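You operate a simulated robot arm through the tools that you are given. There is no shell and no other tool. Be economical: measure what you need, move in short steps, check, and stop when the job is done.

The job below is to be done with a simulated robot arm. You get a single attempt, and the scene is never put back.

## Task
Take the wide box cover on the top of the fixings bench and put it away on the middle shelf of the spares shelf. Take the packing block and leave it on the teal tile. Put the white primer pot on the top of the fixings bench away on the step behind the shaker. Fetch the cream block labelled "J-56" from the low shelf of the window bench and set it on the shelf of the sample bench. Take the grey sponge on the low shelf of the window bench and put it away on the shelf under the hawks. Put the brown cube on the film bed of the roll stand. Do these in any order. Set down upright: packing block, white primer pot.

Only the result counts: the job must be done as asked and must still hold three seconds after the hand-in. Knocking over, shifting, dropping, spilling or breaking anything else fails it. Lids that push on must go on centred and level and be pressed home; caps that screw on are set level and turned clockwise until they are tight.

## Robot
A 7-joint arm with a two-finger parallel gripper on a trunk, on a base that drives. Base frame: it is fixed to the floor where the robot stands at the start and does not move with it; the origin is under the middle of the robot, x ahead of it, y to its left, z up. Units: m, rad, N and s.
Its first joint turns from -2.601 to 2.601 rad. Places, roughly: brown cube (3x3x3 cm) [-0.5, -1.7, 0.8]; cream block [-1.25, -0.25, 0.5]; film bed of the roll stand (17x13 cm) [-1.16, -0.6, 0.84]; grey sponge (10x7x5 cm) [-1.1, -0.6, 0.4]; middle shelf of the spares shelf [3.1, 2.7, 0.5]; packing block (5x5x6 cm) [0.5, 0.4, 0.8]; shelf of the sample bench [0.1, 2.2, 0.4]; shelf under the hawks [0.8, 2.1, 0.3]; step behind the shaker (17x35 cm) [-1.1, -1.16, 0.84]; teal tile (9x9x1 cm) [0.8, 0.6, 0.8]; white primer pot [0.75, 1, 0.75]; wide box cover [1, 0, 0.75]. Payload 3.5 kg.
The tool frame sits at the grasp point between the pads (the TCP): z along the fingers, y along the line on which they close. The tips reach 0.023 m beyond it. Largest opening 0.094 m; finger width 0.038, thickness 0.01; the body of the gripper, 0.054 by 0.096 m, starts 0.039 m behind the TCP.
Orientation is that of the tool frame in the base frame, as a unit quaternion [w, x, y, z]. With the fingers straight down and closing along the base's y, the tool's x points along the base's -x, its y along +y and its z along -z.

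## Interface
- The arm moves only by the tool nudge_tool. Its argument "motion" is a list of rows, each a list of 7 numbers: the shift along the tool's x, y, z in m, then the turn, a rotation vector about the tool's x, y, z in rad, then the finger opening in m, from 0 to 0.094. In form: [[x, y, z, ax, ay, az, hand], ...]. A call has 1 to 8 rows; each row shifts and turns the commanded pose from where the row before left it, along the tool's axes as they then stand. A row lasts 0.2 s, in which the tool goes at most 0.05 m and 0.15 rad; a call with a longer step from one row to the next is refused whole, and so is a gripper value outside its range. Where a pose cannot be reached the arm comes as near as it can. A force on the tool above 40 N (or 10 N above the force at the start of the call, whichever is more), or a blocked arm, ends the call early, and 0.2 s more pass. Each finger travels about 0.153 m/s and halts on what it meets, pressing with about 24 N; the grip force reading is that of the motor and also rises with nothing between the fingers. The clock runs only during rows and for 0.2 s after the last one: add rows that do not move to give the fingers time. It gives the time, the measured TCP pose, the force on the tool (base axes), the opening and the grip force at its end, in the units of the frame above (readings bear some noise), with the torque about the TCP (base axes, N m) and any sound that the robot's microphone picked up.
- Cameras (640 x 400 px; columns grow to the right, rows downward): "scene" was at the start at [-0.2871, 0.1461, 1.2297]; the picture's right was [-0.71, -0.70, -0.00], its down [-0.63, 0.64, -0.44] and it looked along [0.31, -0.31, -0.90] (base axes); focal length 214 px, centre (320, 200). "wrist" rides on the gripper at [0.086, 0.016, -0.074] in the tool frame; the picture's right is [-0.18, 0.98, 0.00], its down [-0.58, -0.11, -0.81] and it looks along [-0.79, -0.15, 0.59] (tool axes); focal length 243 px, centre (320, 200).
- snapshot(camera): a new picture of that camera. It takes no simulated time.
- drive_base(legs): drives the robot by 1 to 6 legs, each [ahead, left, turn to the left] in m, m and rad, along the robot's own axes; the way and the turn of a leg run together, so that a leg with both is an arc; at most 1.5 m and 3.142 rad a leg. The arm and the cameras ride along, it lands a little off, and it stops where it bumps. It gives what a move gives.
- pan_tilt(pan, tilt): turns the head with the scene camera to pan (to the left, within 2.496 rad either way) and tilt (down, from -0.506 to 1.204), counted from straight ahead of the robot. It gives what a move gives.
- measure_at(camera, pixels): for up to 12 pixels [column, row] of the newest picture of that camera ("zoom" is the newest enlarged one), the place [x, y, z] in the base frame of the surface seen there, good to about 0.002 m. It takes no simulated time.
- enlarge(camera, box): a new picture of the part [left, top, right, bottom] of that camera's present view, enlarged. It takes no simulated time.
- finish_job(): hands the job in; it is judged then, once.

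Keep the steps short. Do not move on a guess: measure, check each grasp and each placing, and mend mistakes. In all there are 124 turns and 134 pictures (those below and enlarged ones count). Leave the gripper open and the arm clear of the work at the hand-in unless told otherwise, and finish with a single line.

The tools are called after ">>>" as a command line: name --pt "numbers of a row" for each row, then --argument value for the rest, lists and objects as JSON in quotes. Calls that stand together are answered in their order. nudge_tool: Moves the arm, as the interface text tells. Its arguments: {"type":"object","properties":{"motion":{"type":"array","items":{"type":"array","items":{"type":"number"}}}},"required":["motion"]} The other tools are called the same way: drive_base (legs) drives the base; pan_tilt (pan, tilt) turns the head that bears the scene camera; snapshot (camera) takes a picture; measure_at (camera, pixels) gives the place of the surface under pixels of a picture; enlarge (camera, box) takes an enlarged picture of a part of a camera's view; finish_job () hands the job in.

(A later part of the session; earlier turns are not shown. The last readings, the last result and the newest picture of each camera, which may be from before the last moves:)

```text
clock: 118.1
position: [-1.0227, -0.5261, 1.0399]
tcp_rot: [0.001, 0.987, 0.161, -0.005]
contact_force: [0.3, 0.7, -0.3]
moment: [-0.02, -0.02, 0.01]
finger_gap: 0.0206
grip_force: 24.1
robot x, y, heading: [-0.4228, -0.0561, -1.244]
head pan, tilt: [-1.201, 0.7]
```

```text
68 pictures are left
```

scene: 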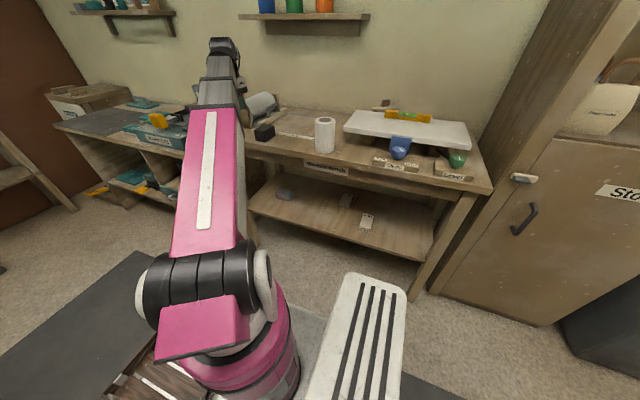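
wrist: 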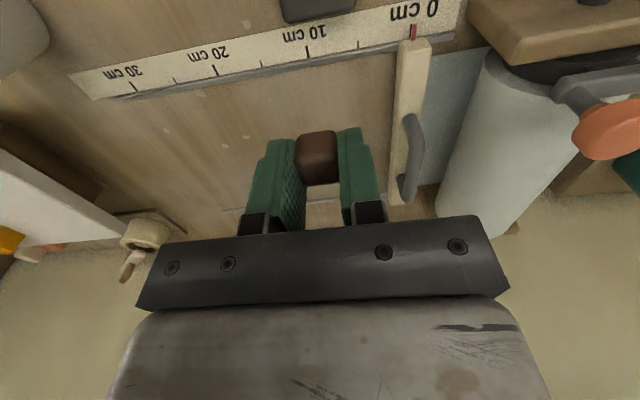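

>>> measure_at --camera "wrist" --pixels '[[412, 55], [397, 195], [388, 100], [430, 60], [445, 110], [475, 70], [430, 180], [360, 100], [365, 55], [320, 60], [240, 200], [380, 220]]'

>>> enlarge --camera "wrist" --box '[280, 0, 540, 220]'

```text
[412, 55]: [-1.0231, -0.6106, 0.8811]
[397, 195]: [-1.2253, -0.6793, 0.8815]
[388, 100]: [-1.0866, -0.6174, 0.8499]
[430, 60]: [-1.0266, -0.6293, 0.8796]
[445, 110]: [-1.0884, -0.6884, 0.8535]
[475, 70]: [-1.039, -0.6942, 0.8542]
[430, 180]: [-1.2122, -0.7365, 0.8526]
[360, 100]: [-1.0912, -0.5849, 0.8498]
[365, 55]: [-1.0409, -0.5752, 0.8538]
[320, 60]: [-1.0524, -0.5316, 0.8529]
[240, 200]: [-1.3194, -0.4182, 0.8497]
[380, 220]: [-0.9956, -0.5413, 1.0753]
```

```text
1.82 times, centred on (410, 110) of wrist
```

zoom: 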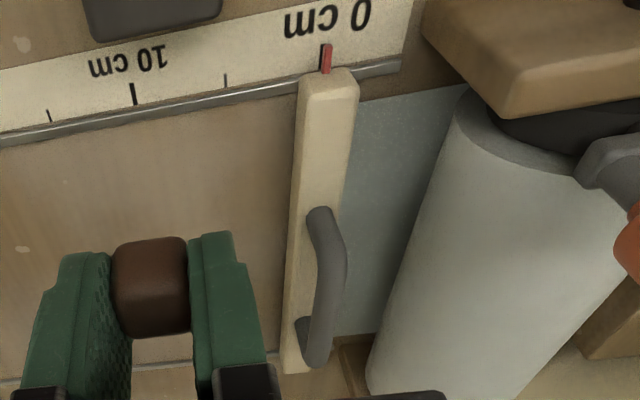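

The bar rides on rails at 0 cm; the film bed is the strip between the rails just past the bar, matching the given (-1.16,-0.6). I'll set the cube at (-1.163,-0.568).

>>> nudge_tool --pt "-0.0365 -0.001 0 0 0 0 0.005" --pt "-0.0365 -0.001 0 0 0 0 0.005" --pt "-0.0365 -0.001 0 0 0 0 0.005" --pt "-0.0365 -0.001 0 0 0 0 0.005" --pt "0 0 0.045 0 0 0 0.005" --pt "0 0 0.045 0 0 0 0.005"

>>> snapshot --camera "wrist"

```text
clock: 119.5
position: [-1.1655, -0.5726, 0.9485]
tcp_rot: [0.001, 0.987, 0.16, -0.004]
contact_force: [-0.2, 0.2, -0.2]
moment: [-0.02, 0.02, 0.04]
finger_gap: 0.021
grip_force: 23.8
robot x, y, heading: [-0.4219, -0.0554, -1.248]
head pan, tilt: [-1.201, 0.7]
```

```text
66 pictures are left
```

wrist: 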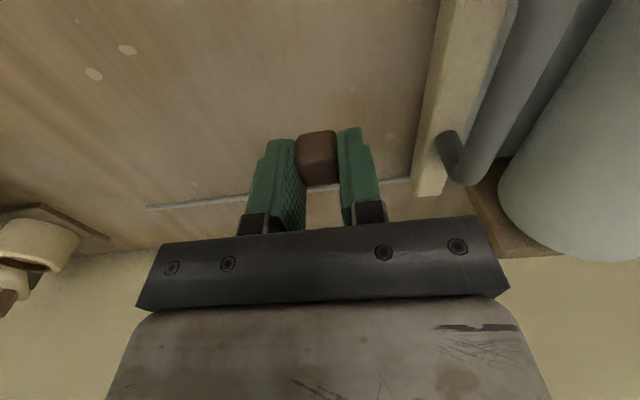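

Clear of the bar handle. Lower 0.073, release, rise.

>>> nudge_tool --pt "0 0 0.035 0 0 0 0.005" --pt "0 0 0.025 0 0 0 0.005" --pt "0 0 0.01 0 0 0 0.005" --pt "0 0 0.003 0 0 0 0.005" --pt "0 0 0 0 0 0 0.03" --pt "0 0 0 0 0 0 0.05"

>>> nudge_tool --pt "0 0 -0.03 0 0 0 0.05" --pt "0 0 -0.045 0 0 0 0.05" --pt "0 0 -0.045 0 0 0 0.05" --pt "0 0 -0.045 0 0 0 0.05" --pt "0.045 0 0 0 0 0 0.05" --pt "0.045 0 0 0 0 0 0.094"

>>> snapshot --camera "wrist"

```text
clock: 120.9
position: [-1.1625, -0.5684, 0.8778]
tcp_rot: [0.0, 0.987, 0.161, -0.004]
contact_force: [0.4, -0.4, -0.3]
moment: [0.04, 0.01, -0.03]
finger_gap: 0.0502
grip_force: 0.0
robot x, y, heading: [-0.4208, -0.0523, -1.246]
head pan, tilt: [-1.201, 0.7]
```

```text
clock: 122.3
position: [-1.0745, -0.5388, 1.0413]
tcp_rot: [0.001, 0.987, 0.161, -0.005]
contact_force: [-0.2, 0.5, 0.8]
moment: [-0.02, 0.0, 0.02]
finger_gap: 0.0941
grip_force: 0.0
robot x, y, heading: [-0.4197, -0.054, -1.246]
head pan, tilt: [-1.201, 0.7]
```

```text
65 pictures are left
```

wrist: 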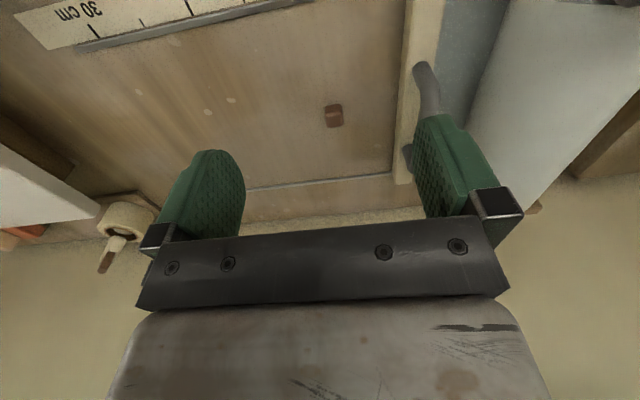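

Cube is on the bed. Now the low shelf: zoom and measure sponge, blocks, shelf edge, apron underside.

>>> enlarge --camera "scene" --box '[240, 140, 480, 290]'

>>> measure_at --camera "zoom" --pixels '[[120, 145], [108, 138], [145, 155], [275, 165], [282, 150], [335, 215], [340, 200], [200, 215], [200, 85], [400, 125], [340, 100], [490, 330]]'

```text
2.67 times, centred on (360, 215) of scene
```

zoom: 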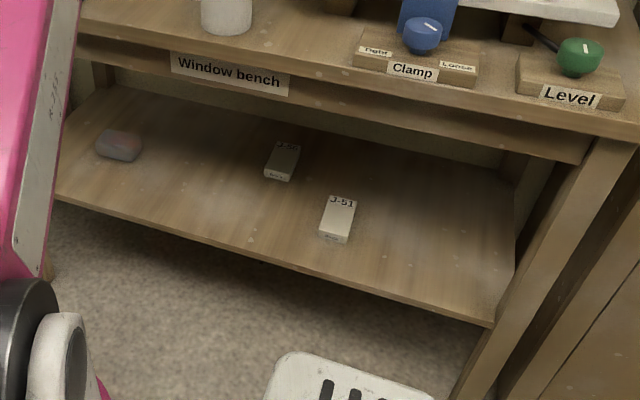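

```text
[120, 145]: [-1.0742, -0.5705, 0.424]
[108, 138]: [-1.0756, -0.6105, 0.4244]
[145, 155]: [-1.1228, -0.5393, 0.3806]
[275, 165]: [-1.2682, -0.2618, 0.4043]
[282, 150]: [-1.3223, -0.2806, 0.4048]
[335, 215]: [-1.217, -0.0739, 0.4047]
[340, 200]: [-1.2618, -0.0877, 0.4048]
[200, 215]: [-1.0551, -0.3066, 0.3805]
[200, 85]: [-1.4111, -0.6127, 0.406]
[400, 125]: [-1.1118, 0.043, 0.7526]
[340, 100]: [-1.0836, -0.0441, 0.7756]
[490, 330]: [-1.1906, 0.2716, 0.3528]
```

Shelf top z 0.38, apron underside ≈ 0.745. J-56 lies at (-1.295,-0.271) with its length pointing into the shelf. I'll back the base off, pitch the hand 45° low, then drive in under the bench.

>>> drive_base --legs '[[-0.07, 0.5, 0]]'

>>> nudge_tool --pt "0 -0.045 0 0 0 0 0.094" --pt "0 -0.045 0 0 0 0 0.094" --pt "0 -0.045 0 0 0 0 0.094" --pt "0 -0.045 0 0 0 0 0.094" --pt "0 -0.045 0 0 0 0 0.094" --pt "0 -0.03 0.03 0 0 0 0.094" --pt "0 0 0.045 0 0 0 0.094" --pt "0 0 0.045 0 0 0 0.094"

>>> nudge_tool --pt "0 0 0.045 0 0 0 0.094" --pt "0 0 0.045 0 0 0 0.094" --pt "0 0 0.045 0 0 0 0.094" --pt "0 0 0.045 0 0 0 0.094" --pt "0 0 0.045 0 0 0 0.094"

```text
clock: 125.2
position: [-0.6299, -0.3177, 1.041]
tcp_rot: [0.001, 0.987, 0.163, -0.004]
contact_force: [-0.3, -0.4, -1.1]
moment: [-0.02, 0.01, 0.0]
finger_gap: 0.0941
grip_force: 0.0
robot x, y, heading: [0.0215, 0.1713, -1.242]
head pan, tilt: [-1.201, 0.7]
```

```text
clock: 127.0
position: [-0.7145, -0.0796, 0.9197]
tcp_rot: [0.001, 0.987, 0.163, -0.005]
contact_force: [-0.4, 0.2, -0.4]
moment: [0.04, 0.0, 0.01]
finger_gap: 0.0942
grip_force: 0.1
robot x, y, heading: [0.0236, 0.1718, -1.243]
head pan, tilt: [-1.201, 0.7]
```

```text
clock: 128.2
position: [-0.7151, -0.0801, 0.693]
tcp_rot: [0.0, 0.987, 0.163, -0.004]
contact_force: [-0.7, 0.5, 0.1]
moment: [0.03, 0.03, 0.01]
finger_gap: 0.0941
grip_force: 0.0
robot x, y, heading: [0.0222, 0.1695, -1.24]
head pan, tilt: [-1.201, 0.7]
```

Now pitch the tool outward by 0.79 rad.

>>> nudge_tool --pt "0 0 0 0 -0.14 0 0.094" --pt "0 0 0 0 -0.14 0 0.094" --pt "0 0 0 0 -0.14 0 0.094" --pt "0 0 0 0 -0.14 0 0.094" --pt "0 0 0 0 -0.14 0 0.094" --pt "0 0 0 0 -0.085 0 0.094"

>>> snapshot --camera "wrist"

>>> pan_tilt --pan -1.5 --tilt 0.8

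>>> snapshot --camera "scene"

```text
clock: 129.6
position: [-0.7145, -0.0771, 0.6947]
tcp_rot: [0.064, 0.909, 0.15, -0.383]
contact_force: [-0.6, 0.2, -0.1]
moment: [-0.01, 0.01, -0.04]
finger_gap: 0.0938
grip_force: 0.1
robot x, y, heading: [0.0235, 0.1712, -1.241]
head pan, tilt: [-1.201, 0.7]
```

```text
63 pictures are left
```

wrist: 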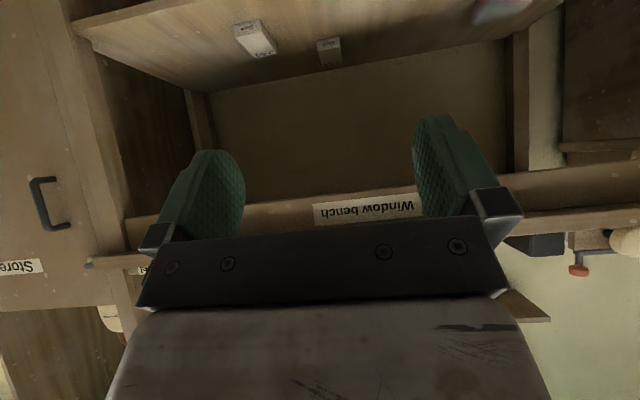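

```text
clock: 130.4
position: [-0.7151, -0.0771, 0.6961]
tcp_rot: [0.063, 0.91, 0.15, -0.382]
contact_force: [-0.3, 0.0, 0.8]
moment: [0.0, -0.01, 0.01]
finger_gap: 0.094
grip_force: 0.1
robot x, y, heading: [0.0245, 0.1711, -1.24]
head pan, tilt: [-1.499, 0.799]
```

```text
62 pictures are left
```

scene: 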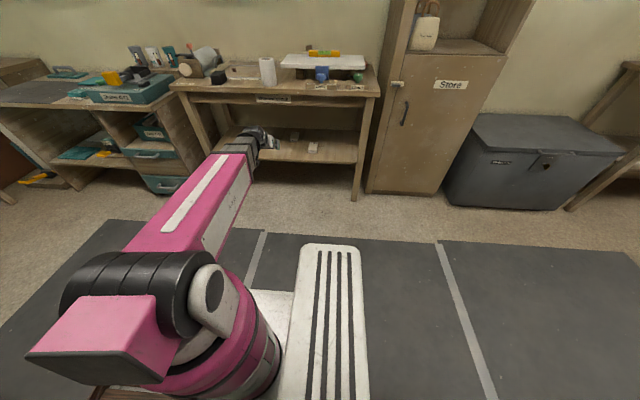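

Good posture. Lower to z≈0.45 and reach out 0.1, staying in front of the bench.

>>> nudge_tool --pt "0.0172 0 0.0408 0 0 0 0.094" --pt "0.0172 0 0.0408 0 0 0 0.094" --pt "0.0172 0 0.0408 0 0 0 0.094" --pt "0.0172 0 0.0408 0 0 0 0.094" --pt "0.0172 0 0.0408 0 0 0 0.094" --pt "0.0172 0 0.0408 0 0 0 0.094"

>>> snapshot --camera "wrist"

>>> snapshot --camera "scene"

```text
clock: 131.8
position: [-0.8109, -0.115, 0.4508]
tcp_rot: [0.063, 0.91, 0.15, -0.381]
contact_force: [0.3, -0.6, 0.5]
moment: [-0.01, 0.0, 0.01]
finger_gap: 0.0941
grip_force: 0.1
robot x, y, heading: [0.0219, 0.1699, -1.237]
head pan, tilt: [-1.499, 0.799]
```

```text
61 pictures are left
```

wrist: 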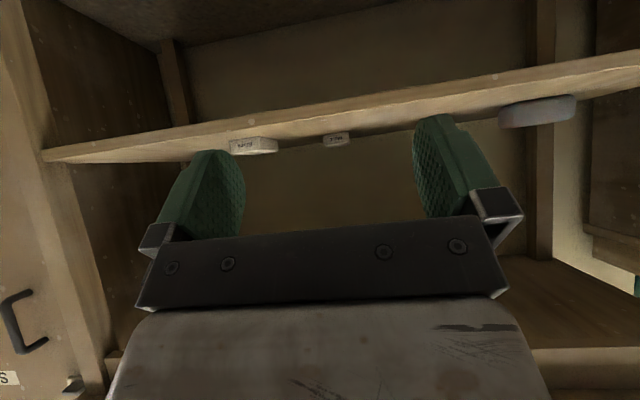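

```text
60 pictures are left
```

scene: 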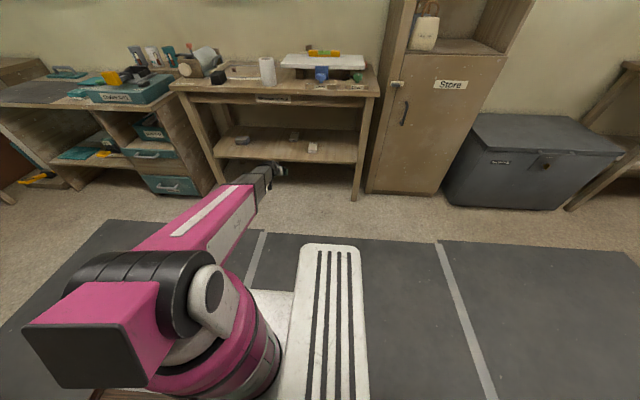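

>>> enlarge --camera "wrist" --box '[290, 110, 386, 170]'

>>> enlarge --camera "scene" --box '[220, 110, 340, 185]'

>>> measure_at --camera "zoom" --pixels '[[375, 130], [415, 130], [375, 150], [412, 152], [395, 165], [115, 170], [150, 165], [165, 185], [105, 185], [110, 155]]'

```text
6.67 times, centred on (338, 140) of wrist
```

zoom: 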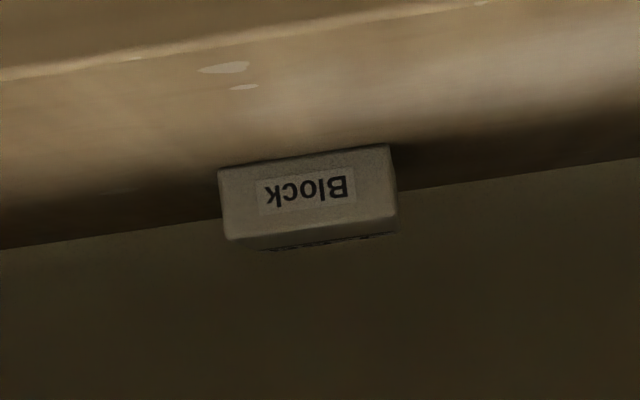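

```text
5.33 times, centred on (280, 148) of scene
```

zoom: 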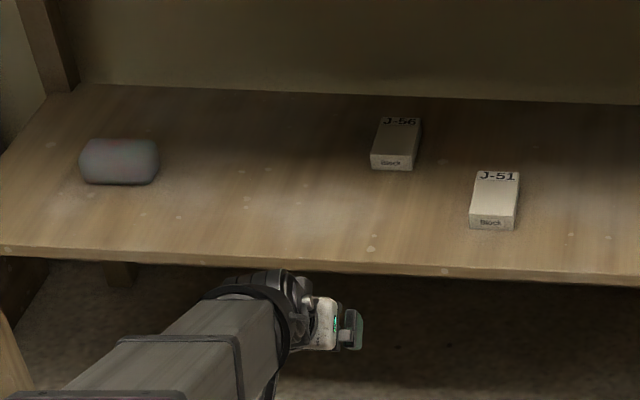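

```text
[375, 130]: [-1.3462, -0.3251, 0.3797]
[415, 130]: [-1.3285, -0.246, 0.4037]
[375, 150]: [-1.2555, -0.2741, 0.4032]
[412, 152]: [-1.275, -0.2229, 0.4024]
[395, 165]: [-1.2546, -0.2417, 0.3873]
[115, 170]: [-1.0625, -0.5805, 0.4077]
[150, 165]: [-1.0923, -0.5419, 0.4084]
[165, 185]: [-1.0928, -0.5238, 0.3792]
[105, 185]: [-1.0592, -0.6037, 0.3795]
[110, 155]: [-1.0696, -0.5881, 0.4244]
```

J-56: front edge at u≈-1.279, width 0.055, top 0.404. I extend the arm 0.13 outward first, then drive right 0.33 carefully.

>>> nudge_tool --pt "-0.0307 -0.0033 0.0307 0 0 0 0.094" --pt "-0.0307 -0.0033 0.0307 0 0 0 0.094" --pt "-0.0307 -0.0033 0.0307 0 0 0 0.094"

>>> drive_base --legs '[[0, -0.3, 0]]'

>>> snapshot --camera "wrist"

>>> snapshot --camera "scene"

```text
clock: 132.6
position: [-0.9402, -0.1453, 0.4514]
tcp_rot: [0.064, 0.91, 0.15, -0.382]
contact_force: [-0.3, 0.7, -0.1]
moment: [-0.01, 0.02, -0.02]
finger_gap: 0.0939
grip_force: 0.1
robot x, y, heading: [0.0248, 0.1731, -1.244]
head pan, tilt: [-1.499, 0.799]
```

```text
clock: 134.7
position: [-1.2284, -0.2411, 0.4522]
tcp_rot: [0.062, 0.91, 0.149, -0.382]
contact_force: [-0.4, -0.6, -1.1]
moment: [0.01, 0.02, -0.03]
finger_gap: 0.0939
grip_force: 0.0
robot x, y, heading: [-0.2597, 0.0721, -1.244]
head pan, tilt: [-1.499, 0.799]
```

```text
57 pictures are left
```

wrist: 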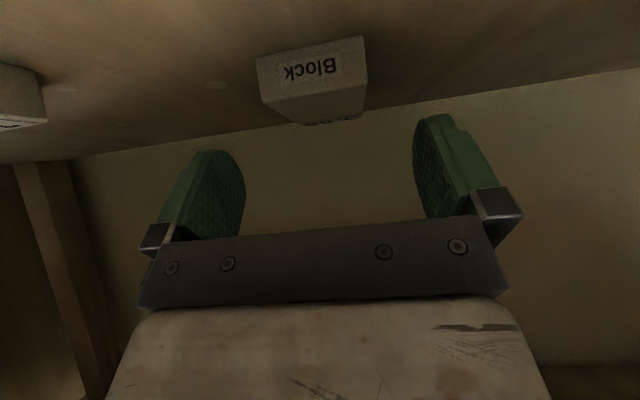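

```text
56 pictures are left
```

scene: 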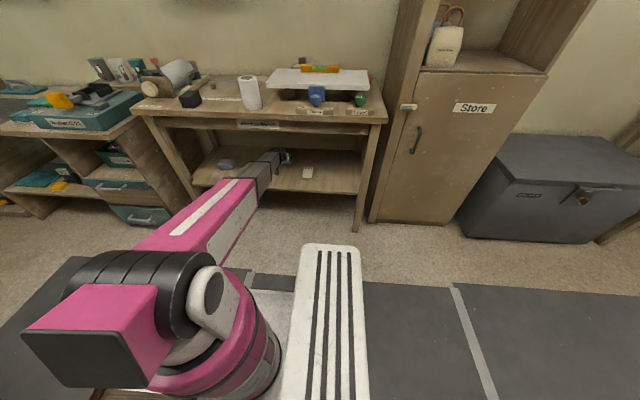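

Entered cleanly. Measure the block with the wrist camera.

>>> measure_at --camera "wrist" --pixels '[[265, 62], [360, 44], [268, 98], [362, 84], [315, 70], [305, 120], [358, 114], [315, 100], [260, 80], [366, 62]]'

```text
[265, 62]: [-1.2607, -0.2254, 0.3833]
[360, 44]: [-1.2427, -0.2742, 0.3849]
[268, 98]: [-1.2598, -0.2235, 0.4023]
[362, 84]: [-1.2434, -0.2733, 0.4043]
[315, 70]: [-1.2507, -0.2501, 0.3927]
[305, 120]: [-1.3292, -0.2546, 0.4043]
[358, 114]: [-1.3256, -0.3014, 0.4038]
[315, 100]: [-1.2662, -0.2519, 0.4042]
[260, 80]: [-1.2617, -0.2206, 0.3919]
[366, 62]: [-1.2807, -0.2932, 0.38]
```

Block centre (-1.290,-0.263); hand is in line. Reach in 0.063, then down 0.0385 and close.

>>> nudge_tool --pt "-0.0222 0.001 0.0222 0 0 0 0.094" --pt "-0.0222 0.001 0.0222 0 0 0 0.094" --pt "0.0136 0 0.0136 0 0 0 0.094" --pt "0.0136 0 0.0136 0 0 0 0.094"

>>> snapshot --camera "wrist"

```text
clock: 135.7
position: [-1.2899, -0.2651, 0.4117]
tcp_rot: [0.064, 0.91, 0.15, -0.382]
contact_force: [0.2, -0.6, -0.1]
moment: [0.0, 0.0, -0.03]
finger_gap: 0.0941
grip_force: 0.0
robot x, y, heading: [-0.2624, 0.077, -1.246]
head pan, tilt: [-1.499, 0.799]
```

```text
55 pictures are left
```

wrist: 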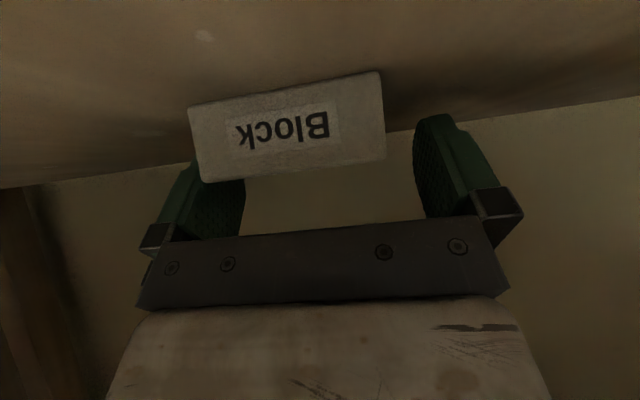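

>>> nudge_tool --pt "0 0 0 0 0 0 0.07" --pt "0 0 0 0 0 0 0.05" --pt "0 0 0 0 0 0 0.04" --pt "0 0 0 0 0 0 0.04"

>>> nudge_tool --pt "-0.015 0 -0.015 0 0 0 0.04" --pt "-0.02 0 -0.02 0 0 0 0.04"

>>> snapshot --camera "wrist"

```text
clock: 136.7
position: [-1.2898, -0.2649, 0.4133]
tcp_rot: [0.063, 0.91, 0.149, -0.382]
contact_force: [0.1, -0.9, 1.8]
moment: [-0.05, 0.08, 0.02]
finger_gap: 0.0594
grip_force: 24.4
robot x, y, heading: [-0.2636, 0.0747, -1.245]
head pan, tilt: [-1.499, 0.799]
```

```text
clock: 137.3
position: [-1.2888, -0.26, 0.4626]
tcp_rot: [0.062, 0.911, 0.149, -0.38]
contact_force: [0.3, -0.2, -1.2]
moment: [-0.01, 0.01, 0.0]
finger_gap: 0.0596
grip_force: 23.8
robot x, y, heading: [-0.2621, 0.0724, -1.244]
head pan, tilt: [-1.499, 0.799]
```

```text
54 pictures are left
```

wrist: 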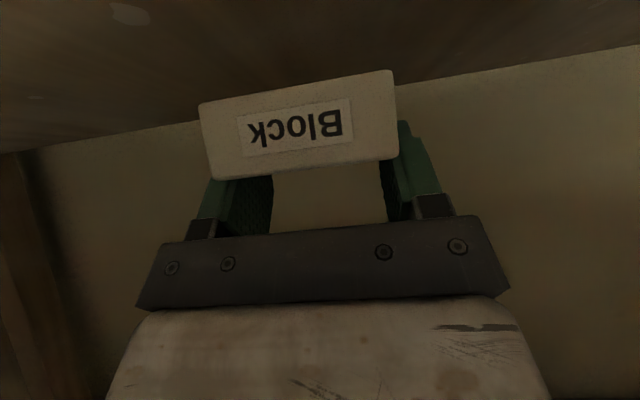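

J-56 is held (0.0596), level. Before backing out, measure cabinet/chest fronts for clearance.

>>> measure_at --camera "scene" --pixels '[[385, 200], [460, 190], [500, 200], [465, 235], [560, 215], [370, 215]]'

>>> drive_base --legs '[[0, 0.28, 0]]'

>>> nudge_tool --pt "0.033 0 -0.033 0 0 0 0.04" --pt "0.033 0 -0.033 0 0 0 0.04" --pt "0.033 0 -0.033 0 0 0 0.04" --pt "0.033 0 -0.033 0 0 0 0.04" --pt "0.033 0 -0.033 0 0 0 0.04" --pt "0.033 0 -0.033 0 0 0 0.04" --pt "0 0 -0.045 0 0 0 0.04"

```text
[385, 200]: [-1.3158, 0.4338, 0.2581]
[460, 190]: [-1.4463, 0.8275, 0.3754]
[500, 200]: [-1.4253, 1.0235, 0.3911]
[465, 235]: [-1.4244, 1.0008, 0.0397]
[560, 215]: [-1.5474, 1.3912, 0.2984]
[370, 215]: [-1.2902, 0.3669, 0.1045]
```

```text
clock: 139.2
position: [-1.0305, -0.1685, 0.4636]
tcp_rot: [0.062, 0.911, 0.147, -0.381]
contact_force: [-0.3, -0.1, -0.8]
moment: [0.0, 0.0, 0.02]
finger_gap: 0.0594
grip_force: 24.4
robot x, y, heading: [-0.0037, 0.1628, -1.248]
head pan, tilt: [-1.499, 0.799]
```

```text
clock: 140.8
position: [-0.7326, -0.0708, 0.4946]
tcp_rot: [0.061, 0.91, 0.147, -0.382]
contact_force: [-1.3, 0.6, -0.6]
moment: [-0.03, -0.04, -0.03]
finger_gap: 0.0595
grip_force: 24.3
robot x, y, heading: [-0.0021, 0.1636, -1.246]
head pan, tilt: [-1.499, 0.799]
```

Corridor spans u -1.04…0.48, enough. Shift to mid-corridor and turn right so the arm points along the corridor.

>>> drive_base --legs '[[0, -0.18, 0], [0, 0, -1.57]]'

>>> drive_base --legs '[[0, -0.9, 0]]'

>>> pan_tilt --pan -2.3 --tilt 0.6

>>> snapshot --camera "scene"

```text
clock: 146.2
position: [-0.3876, 0.8402, 0.4941]
tcp_rot: [-0.231, 0.741, -0.549, -0.311]
contact_force: [-0.3, 1.1, -2.0]
moment: [-0.01, -0.03, -0.02]
finger_gap: 0.0598
grip_force: 23.5
robot x, y, heading: [-0.1739, 0.1038, -2.844]
head pan, tilt: [-1.499, 0.799]
```

```text
clock: 151.0
position: [-0.6644, 1.6991, 0.4947]
tcp_rot: [-0.228, 0.744, -0.545, -0.312]
contact_force: [-0.1, -0.5, -1.5]
moment: [-0.02, -0.02, 0.0]
finger_gap: 0.0601
grip_force: 24.1
robot x, y, heading: [-0.4429, 0.9662, -2.834]
head pan, tilt: [-1.499, 0.799]
```

```text
clock: 152.1
position: [-0.6652, 1.7007, 0.4944]
tcp_rot: [-0.228, 0.744, -0.545, -0.312]
contact_force: [-0.2, -0.6, -1.9]
moment: [-0.01, 0.0, 0.03]
finger_gap: 0.0596
grip_force: 23.6
robot x, y, heading: [-0.4397, 0.9696, -2.836]
head pan, tilt: [-2.3, 0.6]
```

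```text
53 pictures are left
```

scene: 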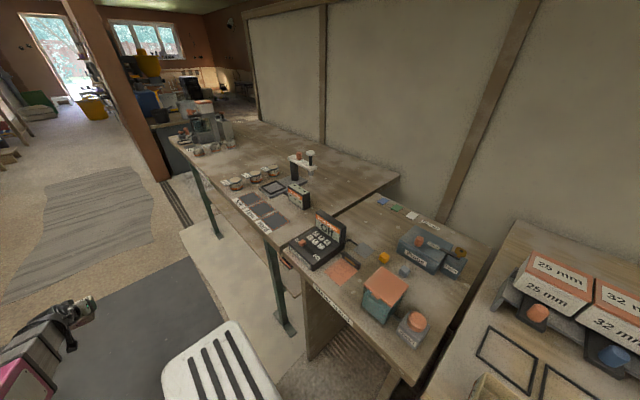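

>>> enlarge --camera "scene" --box '[160, 110, 400, 330]'

>>> measure_at --camera "zoom" --pixels '[[150, 310], [330, 370], [280, 210], [80, 120], [350, 430], [200, 320], [240, 400], [100, 200], [310, 500]]'

```text
1.82 times, centred on (280, 220) of scene
```

zoom: 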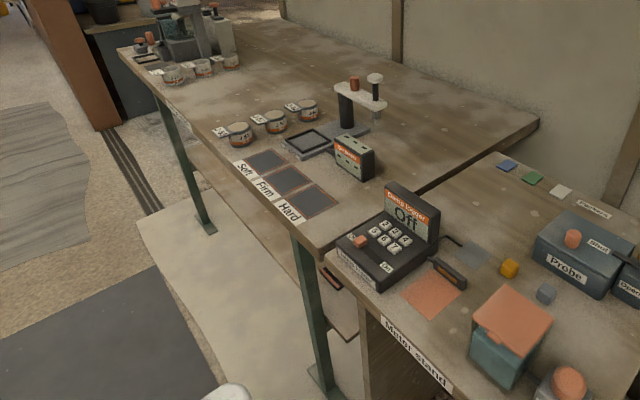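

```text
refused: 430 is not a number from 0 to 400
```

>>> drive_base --legs '[[0.05, -0.75, 0.01]]'

>>> pan_tilt --pan -2.45 --tilt 0.75

>>> snapshot --camera "scene"

>>> pan_tilt --pan 2.45 --tilt 0.7

>>> snapshot --camera "scene"

```text
clock: 156.2
position: [-0.9414, 2.4091, 0.4956]
tcp_rot: [-0.228, 0.744, -0.545, -0.312]
contact_force: [0.7, -0.6, -0.1]
moment: [-0.02, 0.0, -0.01]
finger_gap: 0.0596
grip_force: 24.0
robot x, y, heading: [-0.7195, 1.6754, -2.83]
head pan, tilt: [-2.3, 0.6]
```

```text
clock: 156.9
position: [-0.9427, 2.4083, 0.4951]
tcp_rot: [-0.229, 0.744, -0.545, -0.312]
contact_force: [-0.5, 0.0, -1.1]
moment: [-0.04, -0.02, 0.02]
finger_gap: 0.0596
grip_force: 23.8
robot x, y, heading: [-0.7147, 1.6772, -2.829]
head pan, tilt: [-2.45, 0.75]
```

```text
51 pictures are left
```

scene: 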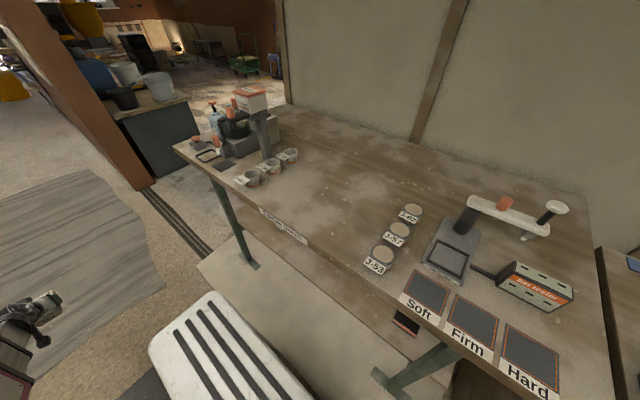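

```text
clock: 160.8
position: [-0.9412, 2.4088, 0.4951]
tcp_rot: [-0.228, 0.744, -0.545, -0.312]
contact_force: [0.6, 1.1, -1.2]
moment: [0.01, 0.01, 0.0]
finger_gap: 0.06
grip_force: 24.0
robot x, y, heading: [-0.7178, 1.6742, -2.829]
head pan, tilt: [2.45, 0.7]
```

```text
50 pictures are left
```

scene: 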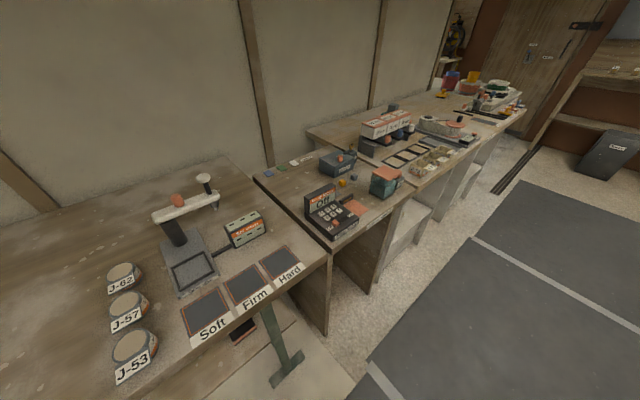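

Label reads "Sample bench". Measure its edge and legs in this view.

>>> measure_at --camera "scene" --pixels '[[325, 252], [200, 352], [285, 372], [265, 310], [245, 330], [300, 330], [220, 380], [130, 390]]'

>>> drive_base --legs '[[0.22, 0, 0], [0, 0, -1.57]]'

>>> pan_tilt --pan -1.3 --tilt 0.65

>>> snapshot --camera "scene"

>>> snapshot --camera "wrist"

```text
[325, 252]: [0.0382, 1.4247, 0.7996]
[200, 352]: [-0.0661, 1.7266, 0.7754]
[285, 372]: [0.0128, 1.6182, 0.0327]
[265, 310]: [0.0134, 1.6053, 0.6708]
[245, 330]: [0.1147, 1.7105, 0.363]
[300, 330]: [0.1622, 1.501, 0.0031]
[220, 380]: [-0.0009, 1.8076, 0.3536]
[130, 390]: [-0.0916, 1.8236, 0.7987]
```

```text
clock: 166.3
position: [-0.2081, 1.8474, 0.4951]
tcp_rot: [0.382, -0.152, 0.909, 0.064]
contact_force: [-0.8, 0.2, -0.6]
moment: [-0.01, -0.01, -0.02]
finger_gap: 0.0597
grip_force: 24.3
robot x, y, heading: [-0.938, 1.6049, 1.904]
head pan, tilt: [2.45, 0.7]
```

```text
clock: 169.4
position: [-0.2081, 1.848, 0.4946]
tcp_rot: [0.381, -0.153, 0.909, 0.064]
contact_force: [-0.8, -0.4, -1.3]
moment: [-0.01, 0.07, -0.02]
finger_gap: 0.0595
grip_force: 24.1
robot x, y, heading: [-0.9376, 1.6054, 1.902]
head pan, tilt: [-1.3, 0.649]
```

```text
49 pictures are left
```

scene: 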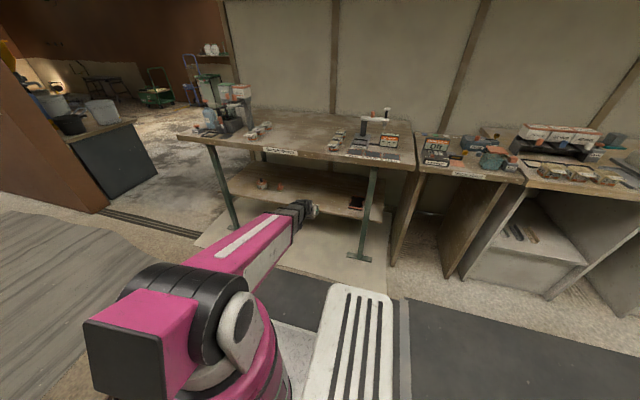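

```text
48 pictures are left
```

wrist: 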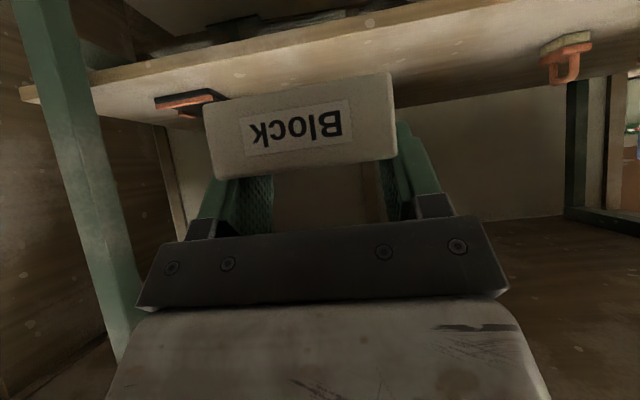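

Shelf under the sample bench is visible with free room between an orange item at left and a dark one at right. Measure.

>>> enlarge --camera "scene" --box '[190, 130, 430, 280]'

>>> measure_at --camera "zoom" --pixels '[[190, 145], [235, 150], [440, 195], [260, 125], [300, 130], [350, 140], [400, 150], [340, 165], [100, 110], [420, 225], [250, 45], [400, 85]]'

```text
2.67 times, centred on (310, 205) of scene
```

zoom: 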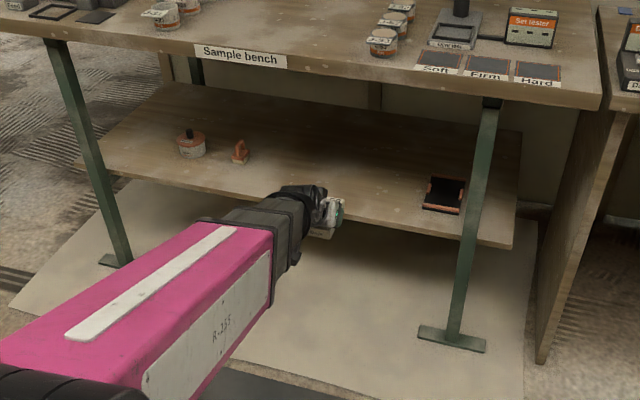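

```text
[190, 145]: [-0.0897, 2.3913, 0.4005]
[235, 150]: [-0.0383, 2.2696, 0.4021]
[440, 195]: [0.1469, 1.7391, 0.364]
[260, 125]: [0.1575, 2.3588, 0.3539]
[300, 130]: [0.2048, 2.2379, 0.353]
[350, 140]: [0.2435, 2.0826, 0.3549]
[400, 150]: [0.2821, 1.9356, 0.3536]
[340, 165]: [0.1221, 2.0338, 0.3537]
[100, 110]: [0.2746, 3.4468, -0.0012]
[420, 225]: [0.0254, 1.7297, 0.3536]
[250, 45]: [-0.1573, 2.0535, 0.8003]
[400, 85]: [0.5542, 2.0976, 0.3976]
```

Free spot at about (0.09,1.98), shelf z 0.354. Lower and extend, then drive in 0.2.

>>> nudge_tool --pt "-0.0083 0.01 0.0475 0 0 0 0.04" --pt "-0.0083 0.01 0.0475 0 0 0 0.04" --pt "-0.0083 0.01 0.0475 0 0 0 0.04"

>>> drive_base --legs '[[0, -0.2, 0]]'

>>> snapshot --camera "wrist"

>>> snapshot --camera "scene"

```text
clock: 170.2
position: [-0.1039, 1.9136, 0.4122]
tcp_rot: [0.381, -0.153, 0.91, 0.065]
contact_force: [0.2, 0.3, -0.8]
moment: [-0.02, 0.02, -0.02]
finger_gap: 0.0596
grip_force: 23.5
robot x, y, heading: [-0.933, 1.609, 1.905]
head pan, tilt: [-1.3, 0.649]
```

```text
clock: 171.8
position: [0.0852, 1.9838, 0.4129]
tcp_rot: [0.381, -0.155, 0.909, 0.065]
contact_force: [-0.1, 0.3, -0.8]
moment: [-0.03, 0.03, 0.01]
finger_gap: 0.0595
grip_force: 24.0
robot x, y, heading: [-0.7445, 1.6684, 1.911]
head pan, tilt: [-1.3, 0.649]
```

```text
46 pictures are left
```

wrist: 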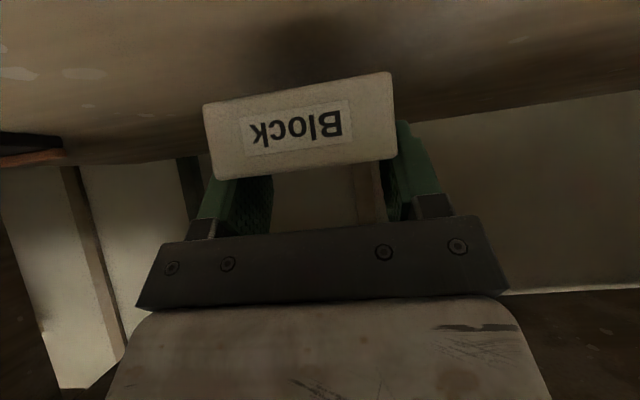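

```text
45 pictures are left
```

scene: 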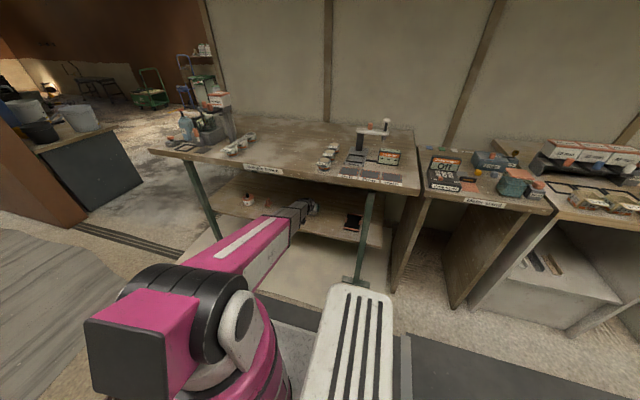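

In place above the free shelf spot. Lower 0.026, release, lift slightly, back out.

>>> nudge_tool --pt "0.009 0 0.009 0 0 0 0.04" --pt "0.007 0 0.007 0 0 0 0.04" --pt "0.003 0 0.003 0 0 0 0.04"

>>> nudge_tool --pt "0 0 0 0 0 0 0.07" --pt "0 0 0 0 0 0 0.094" --pt "0 0 0 0 0 0 0.094" --pt "-0.015 0 -0.015 0 0 0 0.094" --pt "-0.02 0 -0.02 0 0 0 0.094" --pt "0.025 0 -0.025 0 0 0 0.094"

>>> drive_base --legs '[[0, 0.22, 0]]'

>>> snapshot --camera "wrist"

```text
clock: 172.6
position: [0.0869, 1.9824, 0.3875]
tcp_rot: [0.382, -0.154, 0.909, 0.065]
contact_force: [1.6, -2.1, 8.8]
moment: [-0.12, -0.01, -0.06]
finger_gap: 0.0596
grip_force: 24.2
robot x, y, heading: [-0.7511, 1.6719, 1.908]
head pan, tilt: [-1.3, 0.649]
```

```text
clock: 174.0
position: [0.0512, 1.9717, 0.4355]
tcp_rot: [0.382, -0.154, 0.909, 0.064]
contact_force: [-0.6, 0.0, 0.5]
moment: [0.0, 0.0, 0.0]
finger_gap: 0.0942
grip_force: 0.2
robot x, y, heading: [-0.7429, 1.6703, 1.913]
head pan, tilt: [-1.3, 0.649]
```

```text
clock: 175.6
position: [-0.1563, 1.903, 0.4354]
tcp_rot: [0.381, -0.156, 0.909, 0.065]
contact_force: [-0.3, -0.1, 0.7]
moment: [0.01, 0.01, 0.01]
finger_gap: 0.0939
grip_force: 0.0
robot x, y, heading: [-0.9513, 1.5977, 1.916]
head pan, tilt: [-1.3, 0.649]
```

```text
44 pictures are left
```

wrist: 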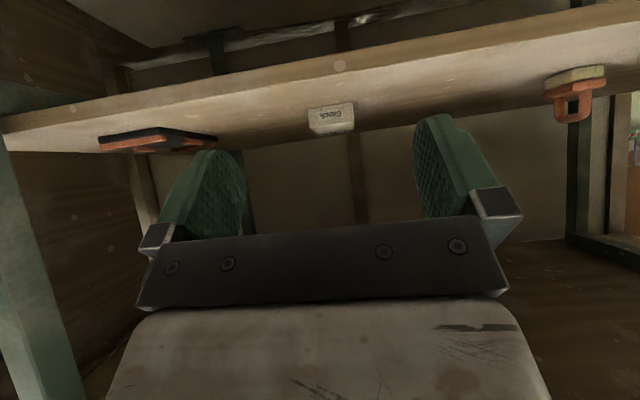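

J-56 is on the sample-bench shelf. Now the sponge. Retract the arm, turn so it points down the corridor, and drive back.

>>> nudge_tool --pt "0.035 0 -0.035 0 0 0 0.094" --pt "0.035 0 -0.035 0 0 0 0.094" --pt "0.035 0 -0.035 0 0 0 0.094"

>>> drive_base --legs '[[0, 0, -1.57], [0.2, -1.3, 0], [0, -0.45, 0]]'

>>> drive_base --legs '[[0, 0, -1.58], [0, 0.22, 0]]'

```text
clock: 176.4
position: [-0.298, 1.8502, 0.4347]
tcp_rot: [0.38, -0.157, 0.909, 0.066]
contact_force: [-0.5, 0.4, 0.3]
moment: [-0.01, 0.01, 0.01]
finger_gap: 0.0943
grip_force: 0.1
robot x, y, heading: [-0.9447, 1.6006, 1.914]
head pan, tilt: [-1.3, 0.649]
```

```text
clock: 189.2
position: [0.1769, -0.6018, 0.4351]
tcp_rot: [0.322, 0.511, 0.767, -0.215]
contact_force: [0.7, 0.7, 0.8]
moment: [0.03, 0.01, -0.03]
finger_gap: 0.0942
grip_force: 0.1
robot x, y, heading: [-0.1088, 0.0352, 0.401]
head pan, tilt: [-1.3, 0.649]
```

```text
clock: 194.7
position: [-0.5456, -0.159, 0.4356]
tcp_rot: [0.075, 0.905, 0.178, -0.378]
contact_force: [0.2, 0.4, -0.4]
moment: [0.04, 0.01, -0.05]
finger_gap: 0.094
grip_force: 0.0
robot x, y, heading: [0.0964, 0.1187, -1.182]
head pan, tilt: [-1.3, 0.649]
```

Now yaw the tilted hand by +90° (about vertical) in free space, so the fingers will close across the sponge's 7 cm side.

>>> nudge_tool --pt "-0.033 0 0.033 0 0 0 0.094" --pt "-0.033 0 0.033 0 0 0 0.094" --pt "0 0 0 -0.1 0 -0.1 0.094" --pt "0 0 0 -0.1 0 -0.1 0.094" --pt "0 0 0 -0.1 0 -0.1 0.094" --pt "0 0 0 -0.1 0 -0.1 0.094" --pt "0 0 0 -0.1 0 -0.1 0.094" --pt "0 0 0 -0.1 0 -0.1 0.094"

>>> nudge_tool --pt "0 0 0 -0.1 0 -0.1 0.094" --pt "0 0 0 -0.1 0 -0.1 0.094" --pt "0 0 0 -0.1 0 -0.1 0.094" --pt "0 0 0 -0.1 0 -0.1 0.094" --pt "0 0 0 -0.1 0 -0.1 0.094"

>>> pan_tilt --pan -1.5 --tilt 0.8

>>> snapshot --camera "scene"

```text
clock: 196.5
position: [-0.6299, -0.1956, 0.4376]
tcp_rot: [0.221, 0.751, 0.536, -0.316]
contact_force: [0.4, 0.4, 0.7]
moment: [-0.01, 0.0, 0.0]
finger_gap: 0.0938
grip_force: 0.0
robot x, y, heading: [0.0989, 0.1178, -1.178]
head pan, tilt: [-1.3, 0.649]
```

```text
clock: 197.7
position: [-0.6314, -0.1948, 0.4358]
tcp_rot: [0.314, 0.52, 0.764, -0.219]
contact_force: [-0.1, 0.3, -0.1]
moment: [0.04, -0.02, 0.0]
finger_gap: 0.0939
grip_force: 0.1
robot x, y, heading: [0.0937, 0.1227, -1.178]
head pan, tilt: [-1.3, 0.649]
```

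```text
clock: 198.4
position: [-0.6309, -0.195, 0.4348]
tcp_rot: [0.314, 0.52, 0.763, -0.22]
contact_force: [0.2, -0.1, 0.2]
moment: [-0.03, 0.0, 0.0]
finger_gap: 0.0939
grip_force: 0.0
robot x, y, heading: [0.0956, 0.1227, -1.183]
head pan, tilt: [-1.499, 0.799]
```

```text
43 pictures are left
```

scene: 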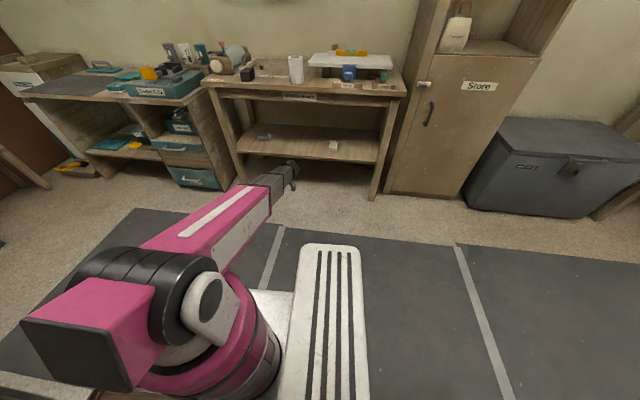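

Works. Zoom on the sponge to measure its corners.

>>> enlarge --camera "scene" --box '[236, 118, 300, 158]'

>>> measure_at --camera "zoom" --pixels '[[230, 180], [270, 180], [310, 180], [350, 180], [390, 180], [230, 150], [270, 150], [310, 150], [350, 150], [310, 200], [270, 200], [350, 200]]'

```text
10.00 times, centred on (268, 138) of scene
```

zoom: 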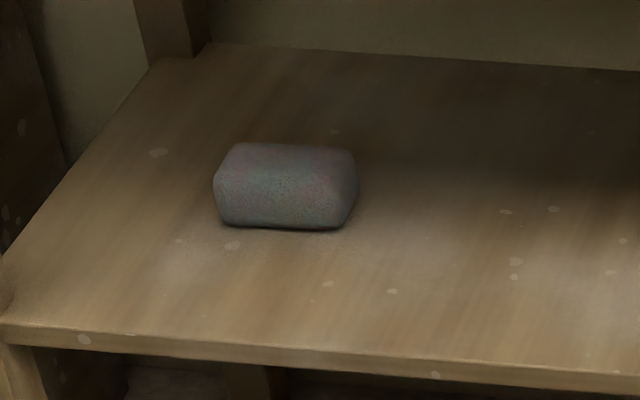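

```text
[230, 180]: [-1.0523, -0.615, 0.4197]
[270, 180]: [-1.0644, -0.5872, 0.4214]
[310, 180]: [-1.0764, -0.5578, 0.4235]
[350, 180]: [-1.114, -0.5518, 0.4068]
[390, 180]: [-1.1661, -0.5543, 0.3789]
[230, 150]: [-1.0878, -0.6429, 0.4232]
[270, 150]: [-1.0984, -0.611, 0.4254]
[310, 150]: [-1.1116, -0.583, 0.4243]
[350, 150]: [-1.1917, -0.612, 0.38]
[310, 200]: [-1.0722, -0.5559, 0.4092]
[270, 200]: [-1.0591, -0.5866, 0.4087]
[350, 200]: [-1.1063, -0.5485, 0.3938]
```

Sponge centre ≈ (-1.092,-0.594), yaw 0.40, top 0.4245. Flatten the hand a bit more (to ~60°), extend outward 0.2 and raise 0.04, then check forearm height.

>>> nudge_tool --pt "0 0 0 0 -0.13 0 0.094" --pt "0 0 0 0 -0.13 0 0.094" --pt "0 -0.04 0 0 0 0 0.094" --pt "0 -0.04 0 0 0 0 0.094" --pt "0 -0.04 0 0 0 0 0.094" --pt "0 -0.04 0 0 0 0 0.094" --pt "0 -0.04 0 0 0 0 0.094" --pt "-0.0346 0 -0.02 0 0 0 0.094"

>>> snapshot --camera "scene"

>>> measure_at --camera "scene" --pixels '[[268, 178], [258, 190], [245, 205], [230, 225], [282, 168], [290, 175]]'

```text
clock: 200.2
position: [-0.8175, -0.2675, 0.4769]
tcp_rot: [0.41, 0.488, 0.716, -0.285]
contact_force: [0.1, 0.0, -0.1]
moment: [-0.02, 0.0, 0.02]
finger_gap: 0.0937
grip_force: 0.0
robot x, y, heading: [0.0953, 0.1207, -1.181]
head pan, tilt: [-1.499, 0.799]
```

```text
41 pictures are left
```

scene: 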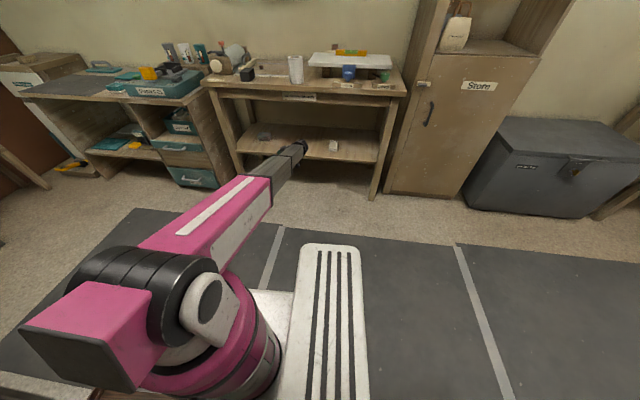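

```text
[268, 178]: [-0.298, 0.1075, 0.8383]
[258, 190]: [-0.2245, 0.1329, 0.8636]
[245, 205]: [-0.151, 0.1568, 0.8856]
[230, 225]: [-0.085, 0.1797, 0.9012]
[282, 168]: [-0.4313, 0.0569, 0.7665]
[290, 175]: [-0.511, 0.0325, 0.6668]
```

Forearm will clear the apron. Drive ahead 0.17 with a small turn, then right 0.30, and check.

>>> drive_base --legs '[[0.168, 0, 0.03], [0, -0.3, 0]]'

>>> snapshot --camera "wrist"

>>> snapshot --camera "scene"

```text
clock: 203.3
position: [-1.0022, -0.5792, 0.476]
tcp_rot: [0.417, 0.47, 0.728, -0.274]
contact_force: [-0.3, 0.5, -0.6]
moment: [0.0, 0.03, -0.01]
finger_gap: 0.0939
grip_force: 0.1
robot x, y, heading: [-0.1082, -0.1498, -1.14]
head pan, tilt: [-1.499, 0.799]
```

```text
40 pictures are left
```

wrist: 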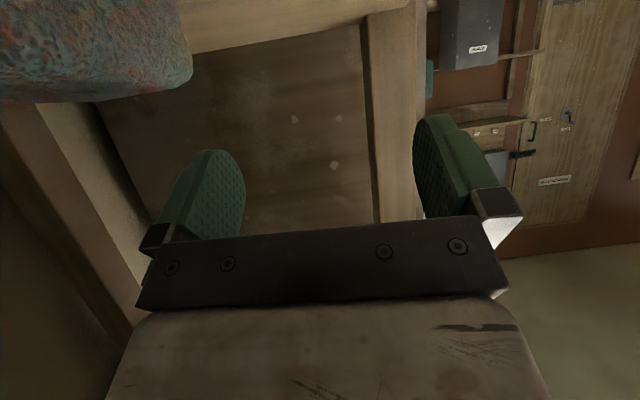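

```text
39 pictures are left
```

scene: 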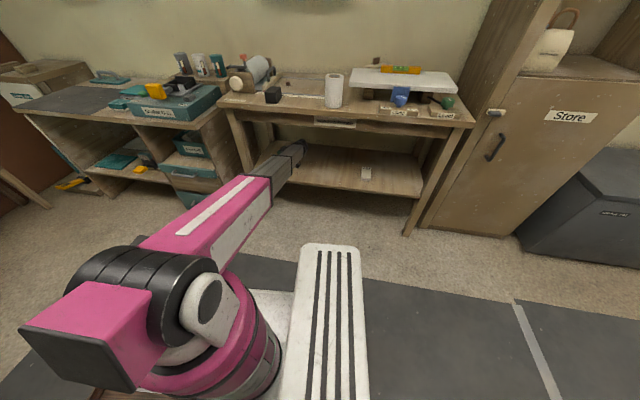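

Measure leg, sponge in the wrist picture.

>>> measure_at --camera "wrist" --pixels '[[390, 60], [372, 90], [412, 60], [100, 80], [185, 60], [20, 90], [60, 60], [130, 30], [160, 85]]'

```text
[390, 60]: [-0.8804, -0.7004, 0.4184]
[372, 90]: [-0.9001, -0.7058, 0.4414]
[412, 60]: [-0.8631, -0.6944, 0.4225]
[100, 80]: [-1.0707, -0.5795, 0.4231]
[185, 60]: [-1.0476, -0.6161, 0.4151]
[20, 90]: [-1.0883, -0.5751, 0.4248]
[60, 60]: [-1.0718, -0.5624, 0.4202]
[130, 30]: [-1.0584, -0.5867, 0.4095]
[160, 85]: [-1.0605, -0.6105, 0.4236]
```

Move 0.09 inward over the sponge and look.

>>> nudge_tool --pt "0.0058 -0.044 -0.01 0 0 0 0.094" --pt "0.0058 -0.044 -0.01 0 0 0 0.094"

>>> snapshot --camera "wrist"

>>> measure_at --camera "wrist" --pixels '[[250, 60], [400, 60], [320, 60], [320, 100], [420, 30], [220, 60], [430, 60], [450, 40], [200, 100]]'

```text
clock: 203.9
position: [-1.0949, -0.5928, 0.4788]
tcp_rot: [0.417, 0.47, 0.727, -0.275]
contact_force: [0.0, -0.4, 0.6]
moment: [0.02, 0.0, -0.01]
finger_gap: 0.094
grip_force: 0.1
robot x, y, heading: [-0.1129, -0.1498, -1.141]
head pan, tilt: [-1.499, 0.799]
```

```text
38 pictures are left
```

wrist: 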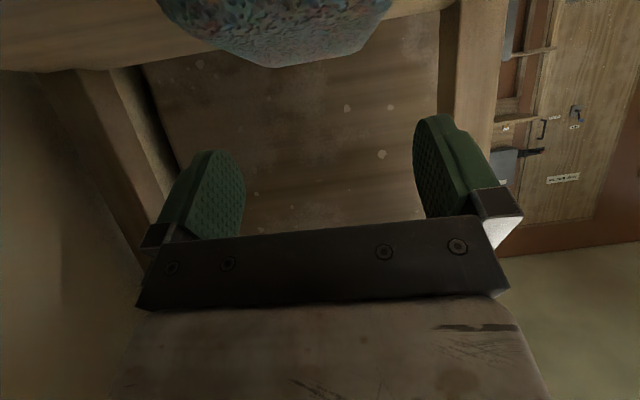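

```text
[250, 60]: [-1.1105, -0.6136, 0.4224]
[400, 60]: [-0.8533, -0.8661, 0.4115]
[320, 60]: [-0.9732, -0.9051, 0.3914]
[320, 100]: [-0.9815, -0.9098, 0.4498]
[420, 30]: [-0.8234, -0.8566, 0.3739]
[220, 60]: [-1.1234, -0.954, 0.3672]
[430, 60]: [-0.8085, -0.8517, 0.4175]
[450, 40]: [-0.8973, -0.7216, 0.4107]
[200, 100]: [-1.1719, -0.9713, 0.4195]
```

>>> measure_at --camera "wrist" --pixels '[[170, 5], [200, 25], [380, 5], [365, 25], [300, 45], [280, 10], [250, 40], [345, 45], [225, 45]]'

```text
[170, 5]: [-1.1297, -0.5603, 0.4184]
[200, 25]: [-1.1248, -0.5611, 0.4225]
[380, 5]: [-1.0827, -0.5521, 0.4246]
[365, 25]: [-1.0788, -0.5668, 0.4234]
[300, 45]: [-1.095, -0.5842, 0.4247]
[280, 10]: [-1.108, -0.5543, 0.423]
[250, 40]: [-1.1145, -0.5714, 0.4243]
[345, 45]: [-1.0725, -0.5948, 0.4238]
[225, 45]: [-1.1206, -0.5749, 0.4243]
```

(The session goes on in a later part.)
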